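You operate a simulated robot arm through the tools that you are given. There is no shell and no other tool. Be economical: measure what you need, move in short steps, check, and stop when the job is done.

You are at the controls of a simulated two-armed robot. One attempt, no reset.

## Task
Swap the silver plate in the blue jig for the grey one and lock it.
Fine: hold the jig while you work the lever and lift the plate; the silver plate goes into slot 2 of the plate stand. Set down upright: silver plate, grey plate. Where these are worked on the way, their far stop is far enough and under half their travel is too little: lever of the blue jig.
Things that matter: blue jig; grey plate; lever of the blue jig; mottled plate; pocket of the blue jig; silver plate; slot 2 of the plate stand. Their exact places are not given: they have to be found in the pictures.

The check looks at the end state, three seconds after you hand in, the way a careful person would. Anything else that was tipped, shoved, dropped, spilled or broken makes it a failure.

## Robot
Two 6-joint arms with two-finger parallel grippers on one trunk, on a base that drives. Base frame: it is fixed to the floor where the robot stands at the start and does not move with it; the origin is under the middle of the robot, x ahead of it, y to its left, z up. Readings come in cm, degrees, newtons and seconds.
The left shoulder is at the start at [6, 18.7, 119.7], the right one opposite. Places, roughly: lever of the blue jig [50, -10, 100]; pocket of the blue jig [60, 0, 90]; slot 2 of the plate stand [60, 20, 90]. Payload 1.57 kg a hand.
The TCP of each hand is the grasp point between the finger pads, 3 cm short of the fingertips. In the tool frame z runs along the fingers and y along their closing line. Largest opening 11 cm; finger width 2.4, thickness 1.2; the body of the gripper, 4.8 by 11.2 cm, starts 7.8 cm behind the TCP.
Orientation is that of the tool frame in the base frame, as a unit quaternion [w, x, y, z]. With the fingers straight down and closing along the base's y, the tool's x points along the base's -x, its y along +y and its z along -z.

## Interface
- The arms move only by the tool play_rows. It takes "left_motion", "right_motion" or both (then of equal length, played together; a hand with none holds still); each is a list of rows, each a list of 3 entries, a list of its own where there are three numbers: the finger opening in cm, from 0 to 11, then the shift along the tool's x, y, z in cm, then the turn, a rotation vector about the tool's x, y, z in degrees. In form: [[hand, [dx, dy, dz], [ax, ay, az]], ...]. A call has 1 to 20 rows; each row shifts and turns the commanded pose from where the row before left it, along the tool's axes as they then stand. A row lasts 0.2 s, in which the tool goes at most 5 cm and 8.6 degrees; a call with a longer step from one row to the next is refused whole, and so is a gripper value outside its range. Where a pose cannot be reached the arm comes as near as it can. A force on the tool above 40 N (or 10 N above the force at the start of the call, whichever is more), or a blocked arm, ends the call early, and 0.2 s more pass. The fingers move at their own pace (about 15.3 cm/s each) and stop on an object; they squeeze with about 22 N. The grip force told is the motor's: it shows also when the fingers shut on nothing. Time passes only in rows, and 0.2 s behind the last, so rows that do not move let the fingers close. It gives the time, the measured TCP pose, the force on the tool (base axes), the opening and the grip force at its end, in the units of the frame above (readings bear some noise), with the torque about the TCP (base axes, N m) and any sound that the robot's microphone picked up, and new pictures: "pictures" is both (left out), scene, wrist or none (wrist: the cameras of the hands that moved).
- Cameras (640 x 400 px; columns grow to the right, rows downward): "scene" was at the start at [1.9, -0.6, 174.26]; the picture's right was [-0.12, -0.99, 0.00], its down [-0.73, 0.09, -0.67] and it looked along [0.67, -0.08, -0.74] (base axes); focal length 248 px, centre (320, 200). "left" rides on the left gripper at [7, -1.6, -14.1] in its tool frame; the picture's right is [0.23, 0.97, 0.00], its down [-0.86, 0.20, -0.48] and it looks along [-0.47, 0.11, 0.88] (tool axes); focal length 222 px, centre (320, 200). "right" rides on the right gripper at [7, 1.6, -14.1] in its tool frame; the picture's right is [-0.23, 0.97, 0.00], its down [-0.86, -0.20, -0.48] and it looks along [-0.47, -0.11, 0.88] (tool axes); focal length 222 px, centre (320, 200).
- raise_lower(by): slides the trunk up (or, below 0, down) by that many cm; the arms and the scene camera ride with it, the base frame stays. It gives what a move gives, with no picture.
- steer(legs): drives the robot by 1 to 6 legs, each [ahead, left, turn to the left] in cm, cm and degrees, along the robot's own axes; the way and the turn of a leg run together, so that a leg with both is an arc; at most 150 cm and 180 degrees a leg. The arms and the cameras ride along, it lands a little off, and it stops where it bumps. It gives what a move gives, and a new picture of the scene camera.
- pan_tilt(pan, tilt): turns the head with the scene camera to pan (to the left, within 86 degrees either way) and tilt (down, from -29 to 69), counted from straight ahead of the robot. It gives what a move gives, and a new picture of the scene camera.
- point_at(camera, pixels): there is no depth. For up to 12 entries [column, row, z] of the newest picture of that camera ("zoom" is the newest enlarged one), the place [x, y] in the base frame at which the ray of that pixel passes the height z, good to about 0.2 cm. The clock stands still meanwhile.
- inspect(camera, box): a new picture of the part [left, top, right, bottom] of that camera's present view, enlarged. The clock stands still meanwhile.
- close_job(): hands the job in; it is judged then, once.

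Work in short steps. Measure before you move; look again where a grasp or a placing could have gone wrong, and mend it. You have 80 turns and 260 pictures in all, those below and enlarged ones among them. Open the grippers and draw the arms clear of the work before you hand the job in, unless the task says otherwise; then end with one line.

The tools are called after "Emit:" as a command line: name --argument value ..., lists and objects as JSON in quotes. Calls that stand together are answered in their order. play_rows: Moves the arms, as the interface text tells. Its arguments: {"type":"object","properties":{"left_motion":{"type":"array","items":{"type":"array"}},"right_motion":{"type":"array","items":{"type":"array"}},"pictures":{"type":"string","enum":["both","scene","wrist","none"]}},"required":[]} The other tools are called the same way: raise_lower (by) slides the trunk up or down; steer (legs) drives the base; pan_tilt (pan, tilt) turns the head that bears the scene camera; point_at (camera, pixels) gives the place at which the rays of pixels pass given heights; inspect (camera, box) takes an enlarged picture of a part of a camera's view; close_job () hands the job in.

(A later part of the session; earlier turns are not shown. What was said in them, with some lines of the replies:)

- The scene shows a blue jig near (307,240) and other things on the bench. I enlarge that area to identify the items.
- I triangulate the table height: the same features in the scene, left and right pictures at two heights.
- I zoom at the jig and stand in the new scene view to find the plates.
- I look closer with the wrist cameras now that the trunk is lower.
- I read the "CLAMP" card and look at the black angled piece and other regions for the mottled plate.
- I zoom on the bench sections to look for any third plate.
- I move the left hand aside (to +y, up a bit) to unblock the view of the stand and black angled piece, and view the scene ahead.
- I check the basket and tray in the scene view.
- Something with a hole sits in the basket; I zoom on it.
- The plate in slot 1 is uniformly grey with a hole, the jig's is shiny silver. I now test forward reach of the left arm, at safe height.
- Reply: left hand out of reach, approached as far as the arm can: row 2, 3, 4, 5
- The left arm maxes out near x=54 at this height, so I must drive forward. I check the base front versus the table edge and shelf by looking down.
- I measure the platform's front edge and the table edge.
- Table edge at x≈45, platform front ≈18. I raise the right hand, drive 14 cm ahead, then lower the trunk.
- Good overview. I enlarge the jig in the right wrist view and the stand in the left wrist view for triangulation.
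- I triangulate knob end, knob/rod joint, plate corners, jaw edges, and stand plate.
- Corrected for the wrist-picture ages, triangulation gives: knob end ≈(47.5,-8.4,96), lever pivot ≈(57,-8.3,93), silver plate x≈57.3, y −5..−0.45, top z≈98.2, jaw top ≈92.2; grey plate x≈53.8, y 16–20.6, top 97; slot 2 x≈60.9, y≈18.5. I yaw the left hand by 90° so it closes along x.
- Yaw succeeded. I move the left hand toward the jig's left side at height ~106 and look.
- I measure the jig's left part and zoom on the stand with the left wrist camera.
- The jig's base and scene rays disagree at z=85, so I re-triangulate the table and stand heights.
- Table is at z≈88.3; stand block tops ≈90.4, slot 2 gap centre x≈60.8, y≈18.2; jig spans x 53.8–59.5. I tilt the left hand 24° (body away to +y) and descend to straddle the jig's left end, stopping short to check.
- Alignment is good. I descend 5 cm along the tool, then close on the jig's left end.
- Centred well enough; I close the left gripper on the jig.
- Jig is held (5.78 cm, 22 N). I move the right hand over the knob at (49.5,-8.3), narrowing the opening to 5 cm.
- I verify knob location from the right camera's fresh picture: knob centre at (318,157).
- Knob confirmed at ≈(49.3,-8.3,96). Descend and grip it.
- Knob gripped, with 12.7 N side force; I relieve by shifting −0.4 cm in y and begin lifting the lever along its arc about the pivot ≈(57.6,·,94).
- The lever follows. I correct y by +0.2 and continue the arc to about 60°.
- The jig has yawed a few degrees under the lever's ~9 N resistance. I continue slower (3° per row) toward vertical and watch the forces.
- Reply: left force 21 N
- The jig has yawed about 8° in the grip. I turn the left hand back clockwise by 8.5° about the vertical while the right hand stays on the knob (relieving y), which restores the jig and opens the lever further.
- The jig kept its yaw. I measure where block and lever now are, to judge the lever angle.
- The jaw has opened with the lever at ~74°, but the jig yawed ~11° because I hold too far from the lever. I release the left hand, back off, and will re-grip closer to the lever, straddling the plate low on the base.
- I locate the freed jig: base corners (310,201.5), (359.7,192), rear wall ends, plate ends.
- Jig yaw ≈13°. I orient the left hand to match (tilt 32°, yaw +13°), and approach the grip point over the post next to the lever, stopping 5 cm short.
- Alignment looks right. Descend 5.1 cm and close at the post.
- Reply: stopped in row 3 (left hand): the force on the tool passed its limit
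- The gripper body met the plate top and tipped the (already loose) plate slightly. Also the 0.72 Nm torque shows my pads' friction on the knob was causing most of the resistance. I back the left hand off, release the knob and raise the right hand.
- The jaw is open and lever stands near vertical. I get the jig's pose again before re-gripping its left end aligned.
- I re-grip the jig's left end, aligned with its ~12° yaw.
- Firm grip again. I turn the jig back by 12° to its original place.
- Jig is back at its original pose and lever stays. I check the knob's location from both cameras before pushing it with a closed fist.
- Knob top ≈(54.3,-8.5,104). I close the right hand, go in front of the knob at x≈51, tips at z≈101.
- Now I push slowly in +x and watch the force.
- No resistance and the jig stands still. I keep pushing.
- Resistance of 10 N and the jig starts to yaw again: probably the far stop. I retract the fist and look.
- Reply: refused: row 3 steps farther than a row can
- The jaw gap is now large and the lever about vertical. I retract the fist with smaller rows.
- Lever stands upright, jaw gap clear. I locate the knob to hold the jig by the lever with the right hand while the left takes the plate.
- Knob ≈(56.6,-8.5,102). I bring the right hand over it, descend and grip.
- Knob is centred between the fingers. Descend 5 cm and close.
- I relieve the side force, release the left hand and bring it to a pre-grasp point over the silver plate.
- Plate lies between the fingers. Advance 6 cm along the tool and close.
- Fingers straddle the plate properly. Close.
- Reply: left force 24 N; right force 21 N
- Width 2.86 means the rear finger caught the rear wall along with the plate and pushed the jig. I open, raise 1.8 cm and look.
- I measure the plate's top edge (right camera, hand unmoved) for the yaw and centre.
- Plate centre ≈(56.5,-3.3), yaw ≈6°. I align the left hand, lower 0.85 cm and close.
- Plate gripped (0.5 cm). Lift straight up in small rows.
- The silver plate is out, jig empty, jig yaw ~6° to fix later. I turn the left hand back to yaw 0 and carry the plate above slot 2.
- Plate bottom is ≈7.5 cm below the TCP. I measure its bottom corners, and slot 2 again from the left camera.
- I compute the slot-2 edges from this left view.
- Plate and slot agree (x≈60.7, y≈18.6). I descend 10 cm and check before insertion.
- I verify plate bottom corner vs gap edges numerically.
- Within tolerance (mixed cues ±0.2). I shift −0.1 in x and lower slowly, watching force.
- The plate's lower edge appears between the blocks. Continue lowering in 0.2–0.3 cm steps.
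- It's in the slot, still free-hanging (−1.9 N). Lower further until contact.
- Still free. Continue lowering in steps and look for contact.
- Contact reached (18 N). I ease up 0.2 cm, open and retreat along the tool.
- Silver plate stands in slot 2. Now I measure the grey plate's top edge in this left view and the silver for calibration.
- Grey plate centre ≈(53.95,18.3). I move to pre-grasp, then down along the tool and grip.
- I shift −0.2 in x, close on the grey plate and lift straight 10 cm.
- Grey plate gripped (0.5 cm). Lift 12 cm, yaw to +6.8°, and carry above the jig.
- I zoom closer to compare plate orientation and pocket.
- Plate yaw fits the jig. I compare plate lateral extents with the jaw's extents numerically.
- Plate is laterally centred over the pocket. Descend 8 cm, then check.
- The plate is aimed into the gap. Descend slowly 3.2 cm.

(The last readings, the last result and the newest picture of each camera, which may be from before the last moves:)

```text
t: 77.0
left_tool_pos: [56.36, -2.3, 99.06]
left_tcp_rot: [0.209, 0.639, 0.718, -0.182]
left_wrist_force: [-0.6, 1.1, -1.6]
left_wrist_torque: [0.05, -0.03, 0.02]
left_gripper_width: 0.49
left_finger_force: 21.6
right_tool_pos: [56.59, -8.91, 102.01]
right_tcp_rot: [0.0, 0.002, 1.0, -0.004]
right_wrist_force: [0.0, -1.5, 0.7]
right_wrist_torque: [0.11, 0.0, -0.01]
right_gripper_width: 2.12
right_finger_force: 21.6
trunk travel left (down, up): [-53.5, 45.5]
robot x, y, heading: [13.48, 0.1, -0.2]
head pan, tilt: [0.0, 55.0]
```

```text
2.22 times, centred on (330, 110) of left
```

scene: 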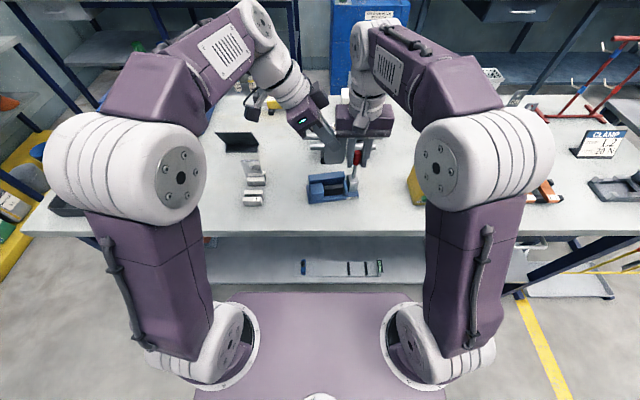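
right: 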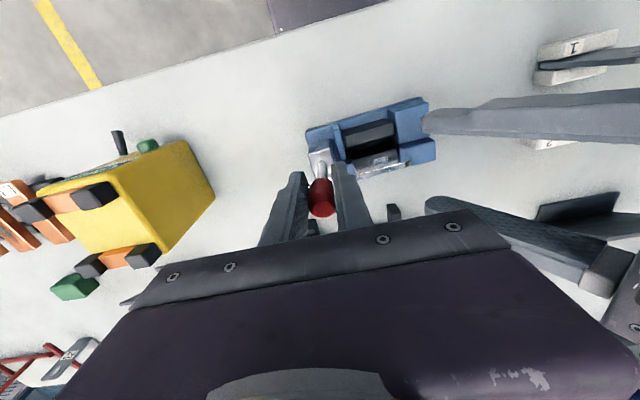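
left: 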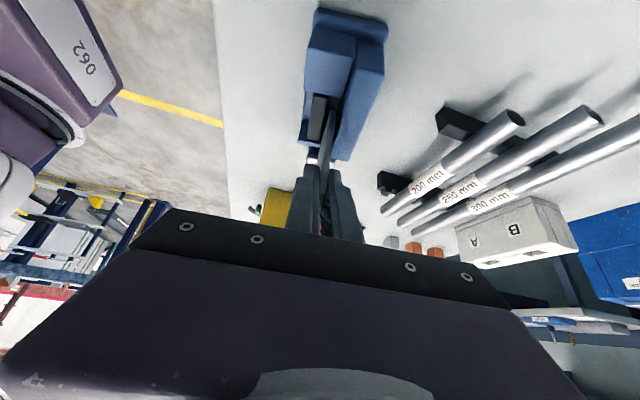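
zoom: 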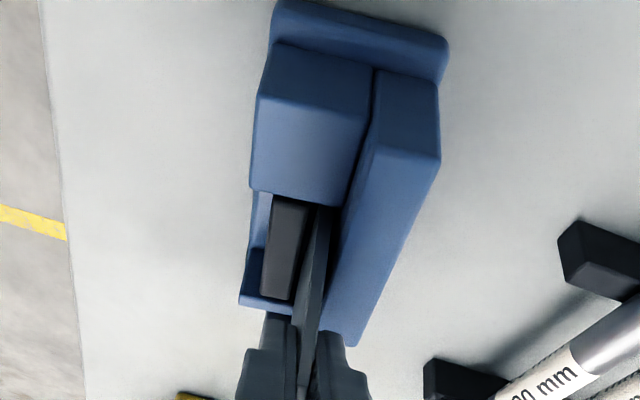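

Still free-hanging and in the pocket gap. Continue in fine steps to contact.

Emit:
play_rows --left_motion '[[0, [0.16, 0, 0.25], [0, 0, 0]], [0, [0.16, 0, 0.25], [0, 0, 0]], [0, [0.16, 0, 0.25], [0, 0, 0]], [0, [0.16, 0, 0.25], [0, 0, 0]], [0, [0, 0, 0], [0, 0, 0]]]' --pictures "none"

Emit:
play_rows --left_motion '[[0, [0.11, 0, 0.17], [0, 0, 0]], [0, [0, 0, 0], [0, 0, 0]]]' --pictures "none"

Emit:
play_rows --left_motion '[[0, [0.11, 0, 0.17], [0, 0, 0]], [0, [0, 0, 0], [0, 0, 0]]]' --pictures "wrist"

Emit:
inspect --camera "right" --box '[300, 60, 460, 200]'

Emit:
inspect --camera "scene" --box '[300, 140, 360, 205]'

```text
t: 78.2
left_tool_pos: [56.31, -2.37, 97.85]
left_tcp_rot: [0.208, 0.639, 0.718, -0.181]
left_wrist_force: [0.2, 0.1, -2.0]
left_wrist_torque: [0.01, -0.01, -0.03]
left_gripper_width: 0.48
left_finger_force: 22.0
right_tool_pos: [56.62, -8.8, 102.25]
right_tcp_rot: [0.0, 0.003, 1.0, -0.005]
right_wrist_force: [0.7, -0.7, 1.7]
right_wrist_torque: [0.28, 0.0, 0.01]
right_gripper_width: 2.09
right_finger_force: 22.2
trunk travel left (down, up): [-53.5, 45.5]
robot x, y, heading: [13.65, -0.14, -0.1]
head pan, tilt: [0.0, 55.0]
```

```text
t: 78.8
left_tool_pos: [56.28, -2.31, 97.57]
left_tcp_rot: [0.21, 0.638, 0.718, -0.182]
left_wrist_force: [0.6, -0.6, -0.8]
left_wrist_torque: [0.02, 0.03, 0.0]
left_gripper_width: 0.47
left_finger_force: 21.7
right_tool_pos: [56.62, -8.96, 102.13]
right_tcp_rot: [0.001, 0.002, 1.0, -0.004]
right_wrist_force: [0.2, -1.7, 1.5]
right_wrist_torque: [0.27, 0.01, -0.03]
right_gripper_width: 2.11
right_finger_force: 21.9
trunk travel left (down, up): [-53.5, 45.5]
robot x, y, heading: [13.16, -0.03, -0.1]
head pan, tilt: [0.0, 55.0]
```

```text
t: 79.4
left_tool_pos: [56.4, -2.3, 97.51]
left_tcp_rot: [0.209, 0.638, 0.719, -0.181]
left_wrist_force: [0.3, -0.1, -1.8]
left_wrist_torque: [-0.01, -0.02, -0.01]
left_gripper_width: 0.49
left_finger_force: 21.9
right_tool_pos: [56.54, -8.8, 102.13]
right_tcp_rot: [0.0, 0.002, 1.0, -0.005]
right_wrist_force: [0.5, -0.4, 1.0]
right_wrist_torque: [0.3, -0.03, -0.08]
right_gripper_width: 2.12
right_finger_force: 22.1
trunk travel left (down, up): [-53.5, 45.5]
robot x, y, heading: [13.55, -0.16, -0.1]
head pan, tilt: [0.0, 55.0]
```

left: 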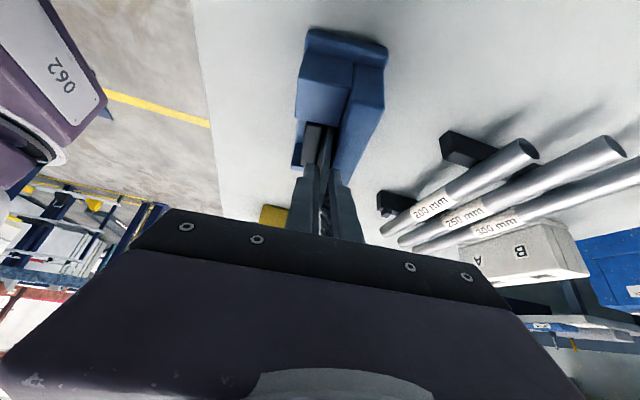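

```text
2.86 times, centred on (380, 130) of right
```

zoom: 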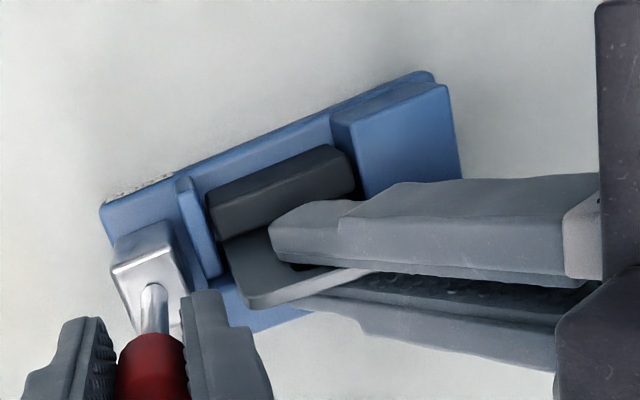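

```text
6.15 times, centred on (330, 172) of scene
```

zoom: 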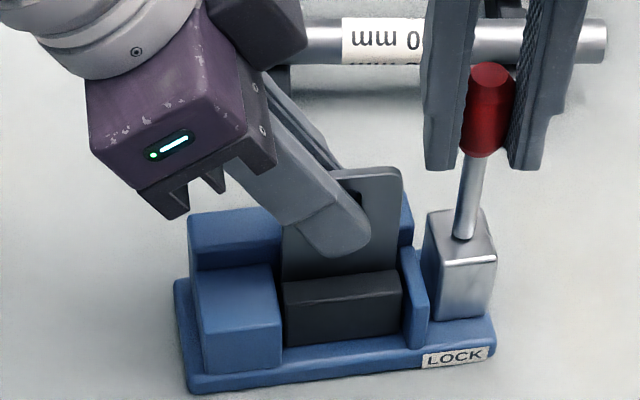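

By comparison with the silver plate's grip, the floor should be near. Two more fine steps.

Emit:
play_rows --left_motion '[[0, [0.08, 0, 0.127], [0, 0, 0]], [0, [0, 0, 0], [0, 0, 0]]]' --pictures "none"

Emit:
play_rows --left_motion '[[0, [0.08, 0, 0.127], [0, 0, 0]], [0, [0, 0, 0], [0, 0, 0]]]' --pictures "none"

```text
t: 80.0
left_tool_pos: [56.26, -2.19, 97.43]
left_tcp_rot: [0.21, 0.638, 0.718, -0.181]
left_wrist_force: [-1.6, 0.2, 13.1]
left_wrist_torque: [0.18, 0.2, 0.0]
left_gripper_width: 0.49
left_finger_force: 21.7
right_tool_pos: [56.61, -8.82, 102.2]
right_tcp_rot: [0.0, 0.002, 1.0, -0.004]
right_wrist_force: [3.5, -1.1, -2.0]
right_wrist_torque: [0.11, -0.22, -0.19]
right_gripper_width: 2.1
right_finger_force: 22.3
trunk travel left (down, up): [-53.5, 45.5]
robot x, y, heading: [13.42, 0.19, -0.0]
head pan, tilt: [0.0, 55.0]
```

```text
t: 80.6
left_tool_pos: [56.31, -2.4, 97.37]
left_tcp_rot: [0.21, 0.638, 0.718, -0.18]
left_wrist_force: [0.2, 1.1, 18.6]
left_wrist_torque: [-0.07, -0.01, -0.03]
left_gripper_width: 0.48
left_finger_force: 22.0
right_tool_pos: [56.6, -8.87, 102.1]
right_tcp_rot: [0.0, 0.002, 1.0, -0.005]
right_wrist_force: [2.2, -2.2, -2.9]
right_wrist_torque: [0.09, -0.13, -0.14]
right_gripper_width: 2.12
right_finger_force: 21.9
trunk travel left (down, up): [-53.5, 45.5]
robot x, y, heading: [13.72, -0.15, 0.2]
head pan, tilt: [0.0, 55.0]
```

Seated (18 N at z≈97.4). I ease up, move it +0.3 toward the rear wall, release and retreat.

Emit:
play_rows --left_motion '[[0, [-0.1, 0.15, -0.16], [0, 0, 0]], [0, [0, 0.15, 0], [0, 0, 0]], [2, [0, 0, 0], [0, 0, 0]], [2.5, [0, 0, 0], [0, 0, 0]], [2.5, [0, 0, -2], [0, 0, 0]], [2.5, [0, 0, -3], [0, 0, 0]], [2.5, [0, 0, -4], [0, 0, 0]], [6, [0, 0, 0], [0, 0, 0]]]' --pictures "both"

Emit:
inspect --camera "right" --box '[300, 60, 460, 200]'

Emit:
inspect --camera "scene" --box '[295, 140, 365, 208]'

```text
t: 82.4
left_tool_pos: [56.02, 2.55, 105.05]
left_tcp_rot: [0.208, 0.639, 0.718, -0.181]
left_wrist_force: [0.8, 0.1, 0.4]
left_wrist_torque: [0.01, 0.03, -0.01]
left_gripper_width: 6.0
left_finger_force: 0.0
right_tool_pos: [56.54, -8.82, 102.08]
right_tcp_rot: [0.0, 0.001, 1.0, -0.005]
right_wrist_force: [0.1, -0.9, 0.8]
right_wrist_torque: [0.25, 0.09, 0.0]
right_gripper_width: 2.09
right_finger_force: 22.0
trunk travel left (down, up): [-53.5, 45.5]
robot x, y, heading: [13.1, 0.01, -0.2]
head pan, tilt: [0.0, 55.0]
```

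scene: 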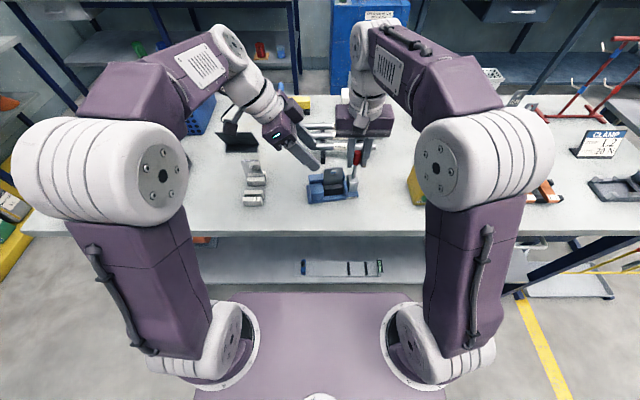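
left: 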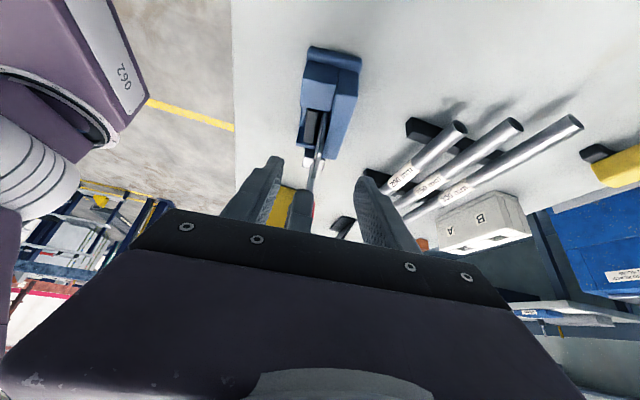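

```text
2.86 times, centred on (380, 130) of right
```

zoom: 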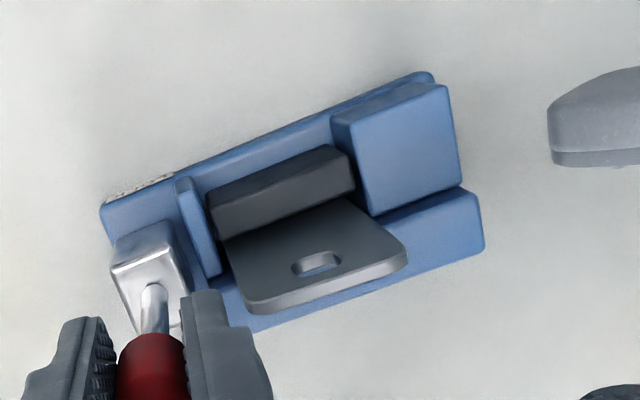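

```text
5.88 times, centred on (330, 174) of scene
5 turns are left
```

zoom: 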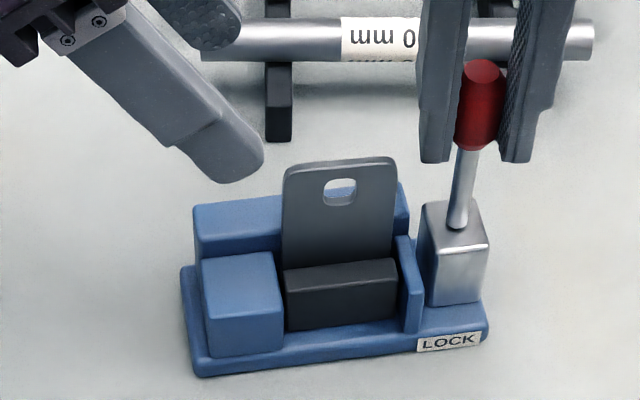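

Grey plate is seated. Few turns remain, so I chain: left grips the jig's left end; right releases the knob, rises and closes; left straightens the jig; right comes down behind the knob.

Emit:
play_rows --left_motion '[[8, [3, 0.3, 0], [0, 0, 0]], [8, [3.03, 0.27, 0], [0, 0, 0]], [8, [0, 0, 3.3], [0, 0, 0]], [8, [0, 0, 3.3], [0, 0, 0]], [8, [0, 0, 3.25], [0, 0, 0]], [8, [0, 0, 0], [0, 0, 0]], [0, [0, 0, 0], [0, 0, 0]], [0, [0, 0, 0], [0, 0, 0]], [0, [0, 0, 0], [0, 0, 0]]]' --pictures "none"

Emit:
play_rows --right_motion '[[4.5, [0, 0, 0], [0, 0, 0]], [4.5, [0, 0, 0], [0, 0, 0]], [4.5, [0, 0, -3], [0, 0, 0]], [4.5, [0, 0, -3], [0, 0, 0]], [4.5, [0, 0, -3], [0, 0, 0]], [0, [-3.2, 0.4, 0], [0, 0, 0]], [0, [0, 0, 0], [0, 0, 0]]]' --pictures "none"

Emit:
play_rows --left_motion '[[0, [0.34, 0.15, -0.21], [1.8, 0, 2.88]], [0, [0.34, 0.15, -0.21], [1.8, 0, 2.88]], [0, [0, 0, 0], [0, 0, 0]]]' --pictures "none"

Emit:
inspect --camera "scene" --box '[290, 140, 370, 208]'

Emit:
play_rows --right_motion '[[0, [0, 0, 2.7], [0, 0, 0]], [0, [0, 0, 2.7], [0, 0, 0]], [0, [0, 0, 2.7], [0, 0, 0]], [0, [0, 0, 0], [0, 0, 0]]]' --pictures "both"

Emit:
inspect --camera "scene" --box '[290, 140, 370, 208]'

```text
t: 84.4
left_tool_pos: [56.53, 2.56, 93.35]
left_tcp_rot: [0.208, 0.639, 0.718, -0.181]
left_wrist_force: [-13.3, 4.6, 1.3]
left_wrist_torque: [0.3, 0.3, -1.1]
left_gripper_width: 5.83
left_finger_force: 22.2
right_tool_pos: [56.45, -8.86, 102.18]
right_tcp_rot: [0.001, 0.002, 1.0, -0.004]
right_wrist_force: [10.0, -6.6, 5.1]
right_wrist_torque: [0.05, -0.84, -0.08]
right_gripper_width: 2.09
right_finger_force: 21.8
trunk travel left (down, up): [-53.5, 45.5]
robot x, y, heading: [13.62, -0.01, 0.1]
head pan, tilt: [0.0, 55.0]
```

```text
t: 86.0
left_tool_pos: [56.65, 2.43, 93.22]
left_tcp_rot: [0.208, 0.638, 0.719, -0.181]
left_wrist_force: [0.1, 0.6, 0.3]
left_wrist_torque: [-0.43, 0.11, 0.1]
left_gripper_width: 5.79
left_finger_force: 22.2
right_tool_pos: [59.44, -8.56, 110.88]
right_tcp_rot: [0.0, 0.002, 1.0, -0.004]
right_wrist_force: [-0.2, 1.0, 0.2]
right_wrist_torque: [-0.03, 0.0, -0.04]
right_gripper_width: 0.0
right_finger_force: 21.4
trunk travel left (down, up): [-53.5, 45.5]
robot x, y, heading: [13.61, 0.16, 0.0]
head pan, tilt: [0.0, 55.0]
```

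```text
t: 86.8
left_tool_pos: [56.89, 3.29, 93.4]
left_tcp_rot: [0.198, 0.68, 0.679, -0.194]
left_wrist_force: [1.2, -0.1, 0.2]
left_wrist_torque: [-0.02, 0.07, 0.11]
left_gripper_width: 5.8
left_finger_force: 21.3
right_tool_pos: [59.52, -8.43, 110.8]
right_tcp_rot: [0.002, 0.002, 1.0, -0.005]
right_wrist_force: [-1.0, 0.1, -0.7]
right_wrist_torque: [-0.01, 0.0, -0.01]
right_gripper_width: 0.0
right_finger_force: 21.3
trunk travel left (down, up): [-53.5, 45.5]
robot x, y, heading: [13.54, 0.4, -0.4]
head pan, tilt: [0.0, 55.0]
```

```text
5.88 times, centred on (330, 174) of scene
```

zoom: 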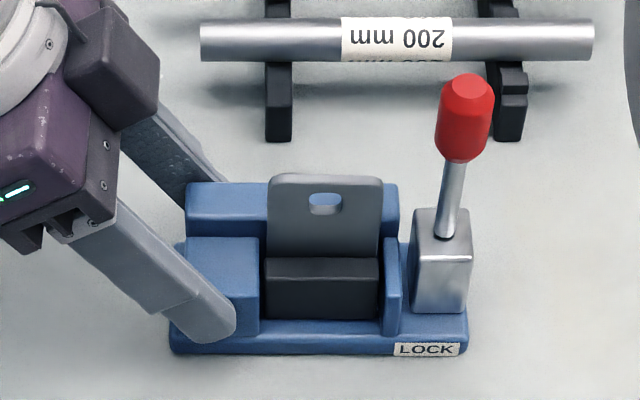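

```text
t: 87.8
left_tool_pos: [56.77, 3.33, 93.43]
left_tcp_rot: [0.198, 0.68, 0.679, -0.193]
left_wrist_force: [0.1, 1.0, -0.6]
left_wrist_torque: [0.32, 0.04, -0.02]
left_gripper_width: 5.75
left_finger_force: 22.0
right_tool_pos: [59.7, -8.37, 102.88]
right_tcp_rot: [0.001, 0.002, 1.0, -0.004]
right_wrist_force: [0.1, -0.2, -0.2]
right_wrist_torque: [-0.01, 0.0, -0.01]
right_gripper_width: 0.0
right_finger_force: 21.2
trunk travel left (down, up): [-53.5, 45.5]
robot x, y, heading: [13.71, -0.35, 0.0]
head pan, tilt: [0.0, 55.0]
```

scene: 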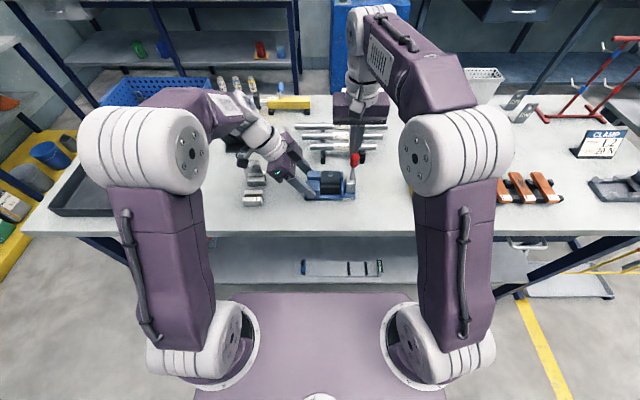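
right: 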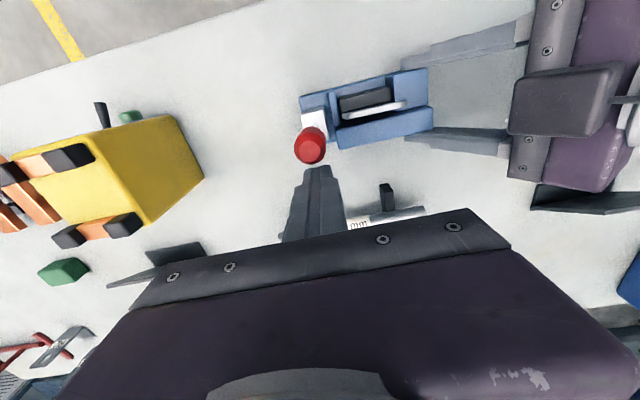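

```text
5.88 times, centred on (330, 174) of scene
4 turns are left
```

zoom: 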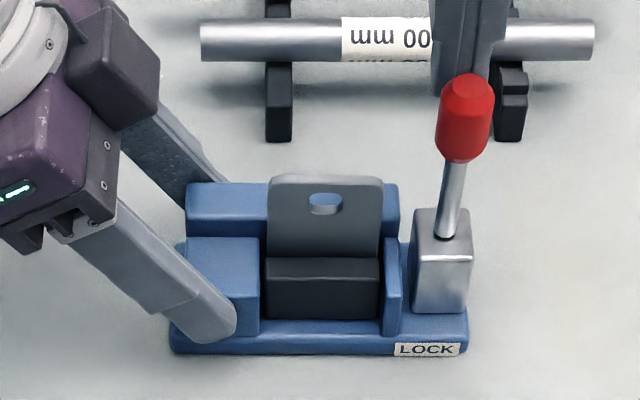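

All set: jig straight and held, fist behind the knob. I pull the lever over toward LOCK, then press it down from above until it stops.

Emit:
play_rows --right_motion '[[0, [0.45, -0.3, 0], [0, 0, 0]], [0, [0.45, 0, 0], [0, 0, 0]], [0, [0.45, 0, 0], [0, 0, 0]], [0, [0.45, 0, 0], [0, 0, 0]], [0, [0.45, 0, 0], [0, 0, 0]], [0, [0.45, 0, 0], [0, 0, 0]], [0, [0.45, 0, 0], [0, 0, 0]], [0, [0.45, 0, 0], [0, 0, 0]], [0, [0.45, 0, 0], [0, 0, 0]], [0, [0.45, 0, 0], [0, 0, 0]], [0, [0.45, 0, 0], [0, 0, 0]], [0, [0.45, 0, 0], [0, 0, 0]], [0, [0.4, 0, 0], [0, 0, 0]]]' --pictures "none"

Emit:
inspect --camera "scene" --box '[290, 140, 370, 208]'

Emit:
play_rows --right_motion '[[0, [0.33, 0, 0.32], [0, 0, 0]], [0, [0.33, 0, 0.32], [0, 0, 0]], [0, [0.33, 0, 0.32], [0, 0, 0]], [0, [0.33, 0, 0.32], [0, 0, 0]], [0, [0.33, 0, 0.32], [0, 0, 0]], [0, [0.33, 0, 0.32], [0, 0, 0]], [0, [0.3, 0, 0.3], [0, 0, 0]], [0, [0.3, 0, 0.3], [0, 0, 0]], [0, [0.3, 0, 0.3], [0, 0, 0]], [0, [0.3, 0, 0.3], [0, 0, 0]], [0, [0.3, 0, 0.3], [0, 0, 0]], [0, [0.2, 0, 0.2], [0, 0, 0]], [0, [0, 0, 0.2], [0, 0, 0]], [0, [0, 0, 0.2], [0, 0, 0]], [0, [0, 0, 0.2], [0, 0, 0]], [0, [0, 0, 0], [0, 0, 0]]]' --pictures "both"

Emit:
inspect --camera "scene" --box '[290, 140, 370, 208]'

Emit:
inspect --camera "right" --box '[280, 100, 480, 240]'

```text
t: 90.6
left_tool_pos: [56.88, 3.42, 93.29]
left_tcp_rot: [0.198, 0.679, 0.679, -0.193]
left_wrist_force: [-1.3, 0.1, -1.7]
left_wrist_torque: [0.42, -0.09, -0.17]
left_gripper_width: 5.79
left_finger_force: 21.6
right_tool_pos: [53.91, -8.62, 102.94]
right_tcp_rot: [0.0, 0.001, 1.0, -0.005]
right_wrist_force: [0.6, 0.3, 0.0]
right_wrist_torque: [0.02, -0.1, -0.01]
right_gripper_width: 0.0
right_finger_force: 20.6
trunk travel left (down, up): [-53.5, 45.5]
robot x, y, heading: [13.74, -0.27, -0.4]
head pan, tilt: [0.0, 55.0]
```

```text
5.88 times, centred on (330, 174) of scene
```

zoom: 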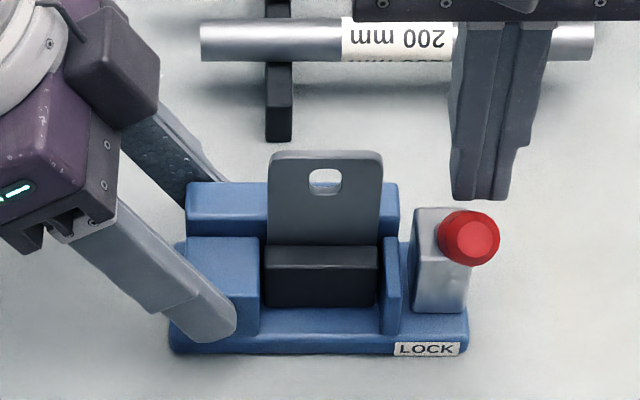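

```text
t: 94.0
left_tool_pos: [56.59, 3.31, 93.59]
left_tcp_rot: [0.202, 0.679, 0.679, -0.192]
left_wrist_force: [2.6, -2.4, 3.5]
left_wrist_torque: [0.12, -1.2, -0.02]
left_gripper_width: 5.94
left_finger_force: 22.6
right_tool_pos: [49.81, -8.8, 98.88]
right_tcp_rot: [0.002, 0.002, 1.0, -0.005]
right_wrist_force: [-7.7, 3.7, 35.8]
right_wrist_torque: [0.25, 0.64, 0.01]
right_gripper_width: 0.03
right_finger_force: 21.6
trunk travel left (down, up): [-53.5, 45.5]
robot x, y, heading: [13.78, -0.2, -0.1]
head pan, tilt: [0.0, 55.0]
```

scene: 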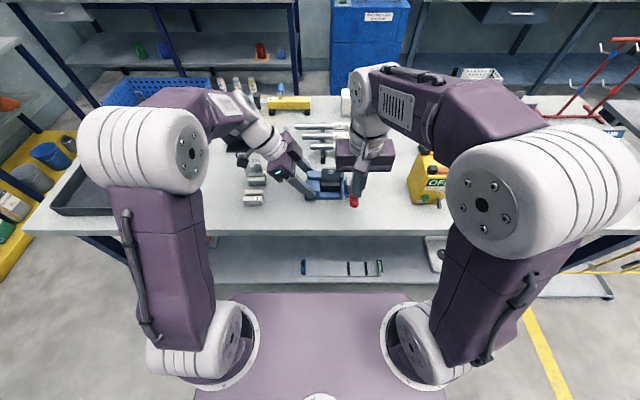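
right: 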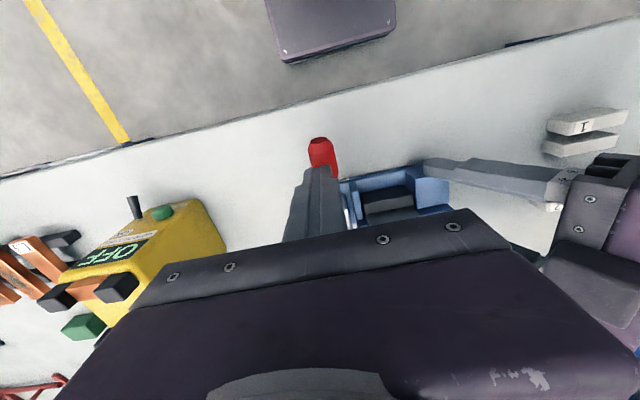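

```text
5.88 times, centred on (330, 174) of scene
```

zoom: 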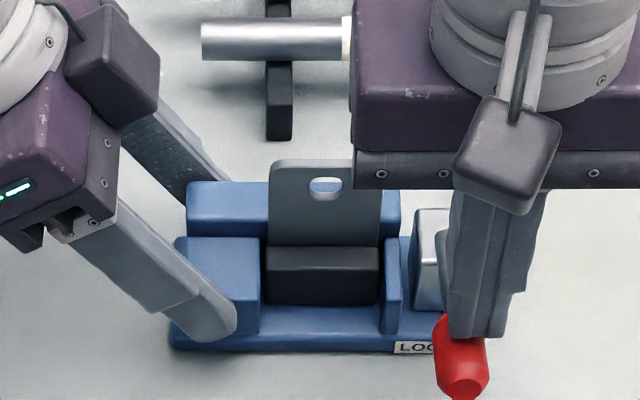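

```text
2.86 times, centred on (380, 170) of right
3 turns are left
```

zoom: 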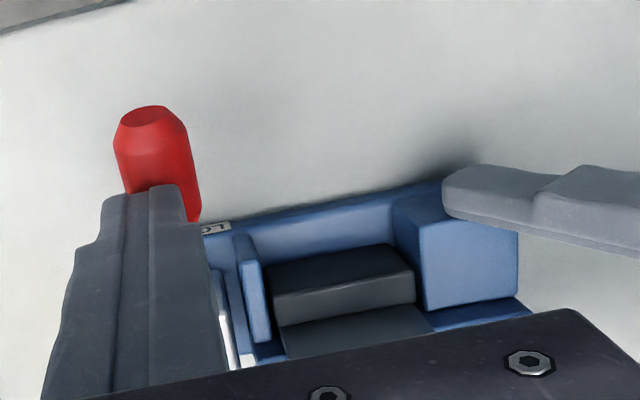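

The lever hit its stop (36 N) in the LOCK position, jaw against the plate. I raise the right hand off, then release the left hand and retreat both, and inspect.

Emit:
play_rows --right_motion '[[0, [0, 0, -0.5], [0, 0, 0]], [0, [0, 0, -2], [0, 0, 0]], [0, [0, 0, -3], [0, 0, 0]], [0, [0, 0, -4], [0, 0, 0]], [0, [0, 0, -4], [0, 0, 0]], [0, [0, -4, 0], [0, 0, 0]], [5, [0, -4, 0], [0, 0, 0]], [10, [0, -3, 0], [0, 0, 0]], [10, [0, 0, 0], [0, 0, 0]]]' --pictures "none"

Emit:
play_rows --left_motion '[[7, [0, 0, 0], [0, 0, 0]], [8, [0, 0, 0], [0, 0, 0]], [8, [0, 0, 0], [0, 0, 0]], [8, [0, 0, -2], [0, 0, 0]], [8, [0, 0, -3], [0, 0, 0]], [8, [0, 0, -4], [0, 0, 0]], [8, [0, 0, -4], [0, 0, 0]], [8, [0, 0, -3], [0, 0, 0]], [8, [0, 0, 0], [0, 0, 0]]]' --pictures "both"

Emit:
inspect --camera "scene" --box '[290, 140, 370, 208]'

Emit:
inspect --camera "right" --box '[360, 40, 600, 220]'

Emit:
inspect --camera "scene" --box '[220, 130, 390, 220]'

```text
t: 96.0
left_tool_pos: [56.77, 3.33, 93.39]
left_tcp_rot: [0.198, 0.679, 0.679, -0.194]
left_wrist_force: [0.2, 0.5, -6.2]
left_wrist_torque: [0.39, -0.03, -0.01]
left_gripper_width: 5.78
left_finger_force: 22.2
right_tool_pos: [50.22, -19.66, 112.19]
right_tcp_rot: [0.0, 0.001, 1.0, -0.004]
right_wrist_force: [-0.6, 1.2, 0.2]
right_wrist_torque: [-0.01, -0.01, -0.03]
right_gripper_width: 10.02
right_finger_force: 0.0
trunk travel left (down, up): [-53.5, 45.5]
robot x, y, heading: [13.36, 0.01, -0.1]
head pan, tilt: [0.0, 55.0]
```

```text
t: 98.0
left_tool_pos: [56.97, 12.08, 107.05]
left_tcp_rot: [0.198, 0.68, 0.679, -0.193]
left_wrist_force: [0.5, 0.1, 0.8]
left_wrist_torque: [-0.05, 0.0, 0.02]
left_gripper_width: 7.99
left_finger_force: 0.1
right_tool_pos: [50.15, -19.6, 112.28]
right_tcp_rot: [0.0, 0.001, 1.0, -0.004]
right_wrist_force: [-1.1, 0.3, 0.8]
right_wrist_torque: [0.01, -0.03, -0.02]
right_gripper_width: 10.0
right_finger_force: 0.1
trunk travel left (down, up): [-53.5, 45.5]
robot x, y, heading: [13.94, 0.23, -0.0]
head pan, tilt: [0.0, 55.0]
```

scene: 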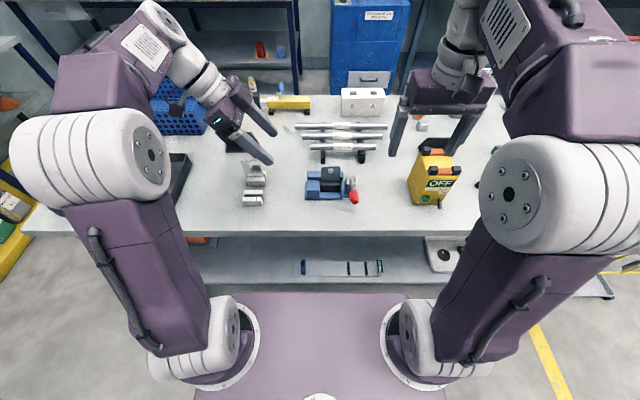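
left: 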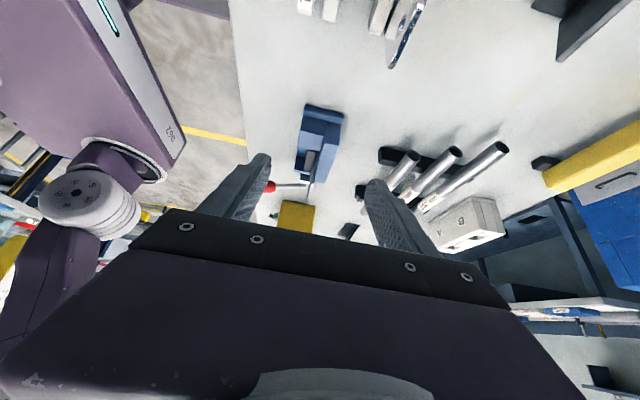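

```text
5.88 times, centred on (330, 174) of scene
```

zoom: 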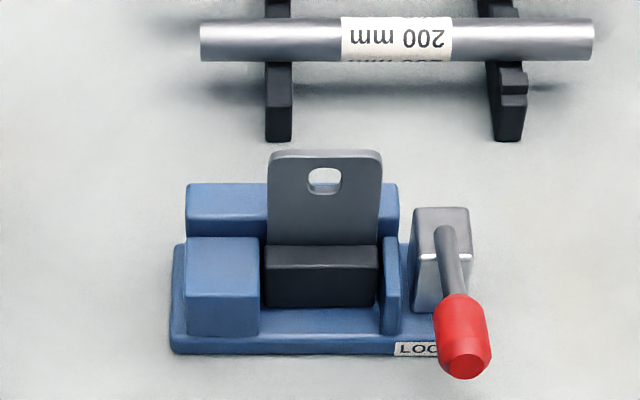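

```text
2.22 times, centred on (480, 130) of right
```

zoom: 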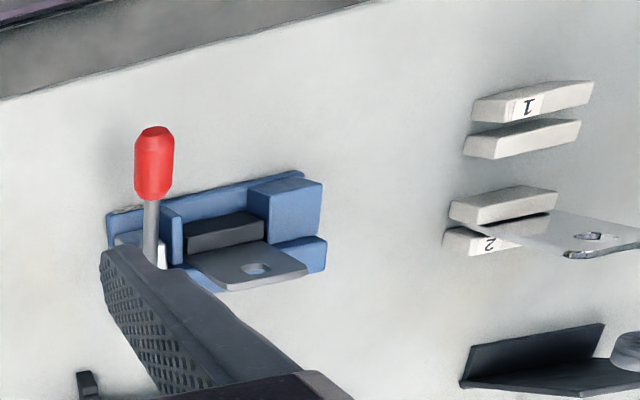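

```text
3.76 times, centred on (305, 175) of scene
2 turns are left
```

zoom: 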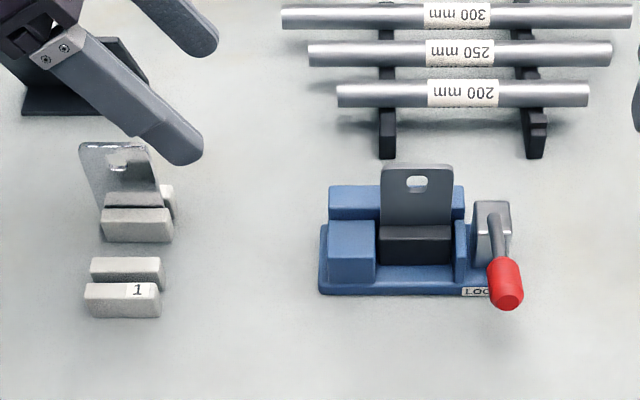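

The grey plate is upright in the jig. The lever sits at the same angle as when it was first locked, and the jaw is on the plate. The silver plate stands in slot 2, the jig is back within about half a centimetre of its starting place, and both hands are open and clear, so I hand in.

Emit:
close_job

```text
The job is handed in.
```

The job is handed in: the grey plate is locked in the blue jig and the silver plate stands upright in slot 2. While I worked the lever, the jig turned up to about 13° in my grip. I turned it back before locking, and it ended within about half a centimetre of where it started.
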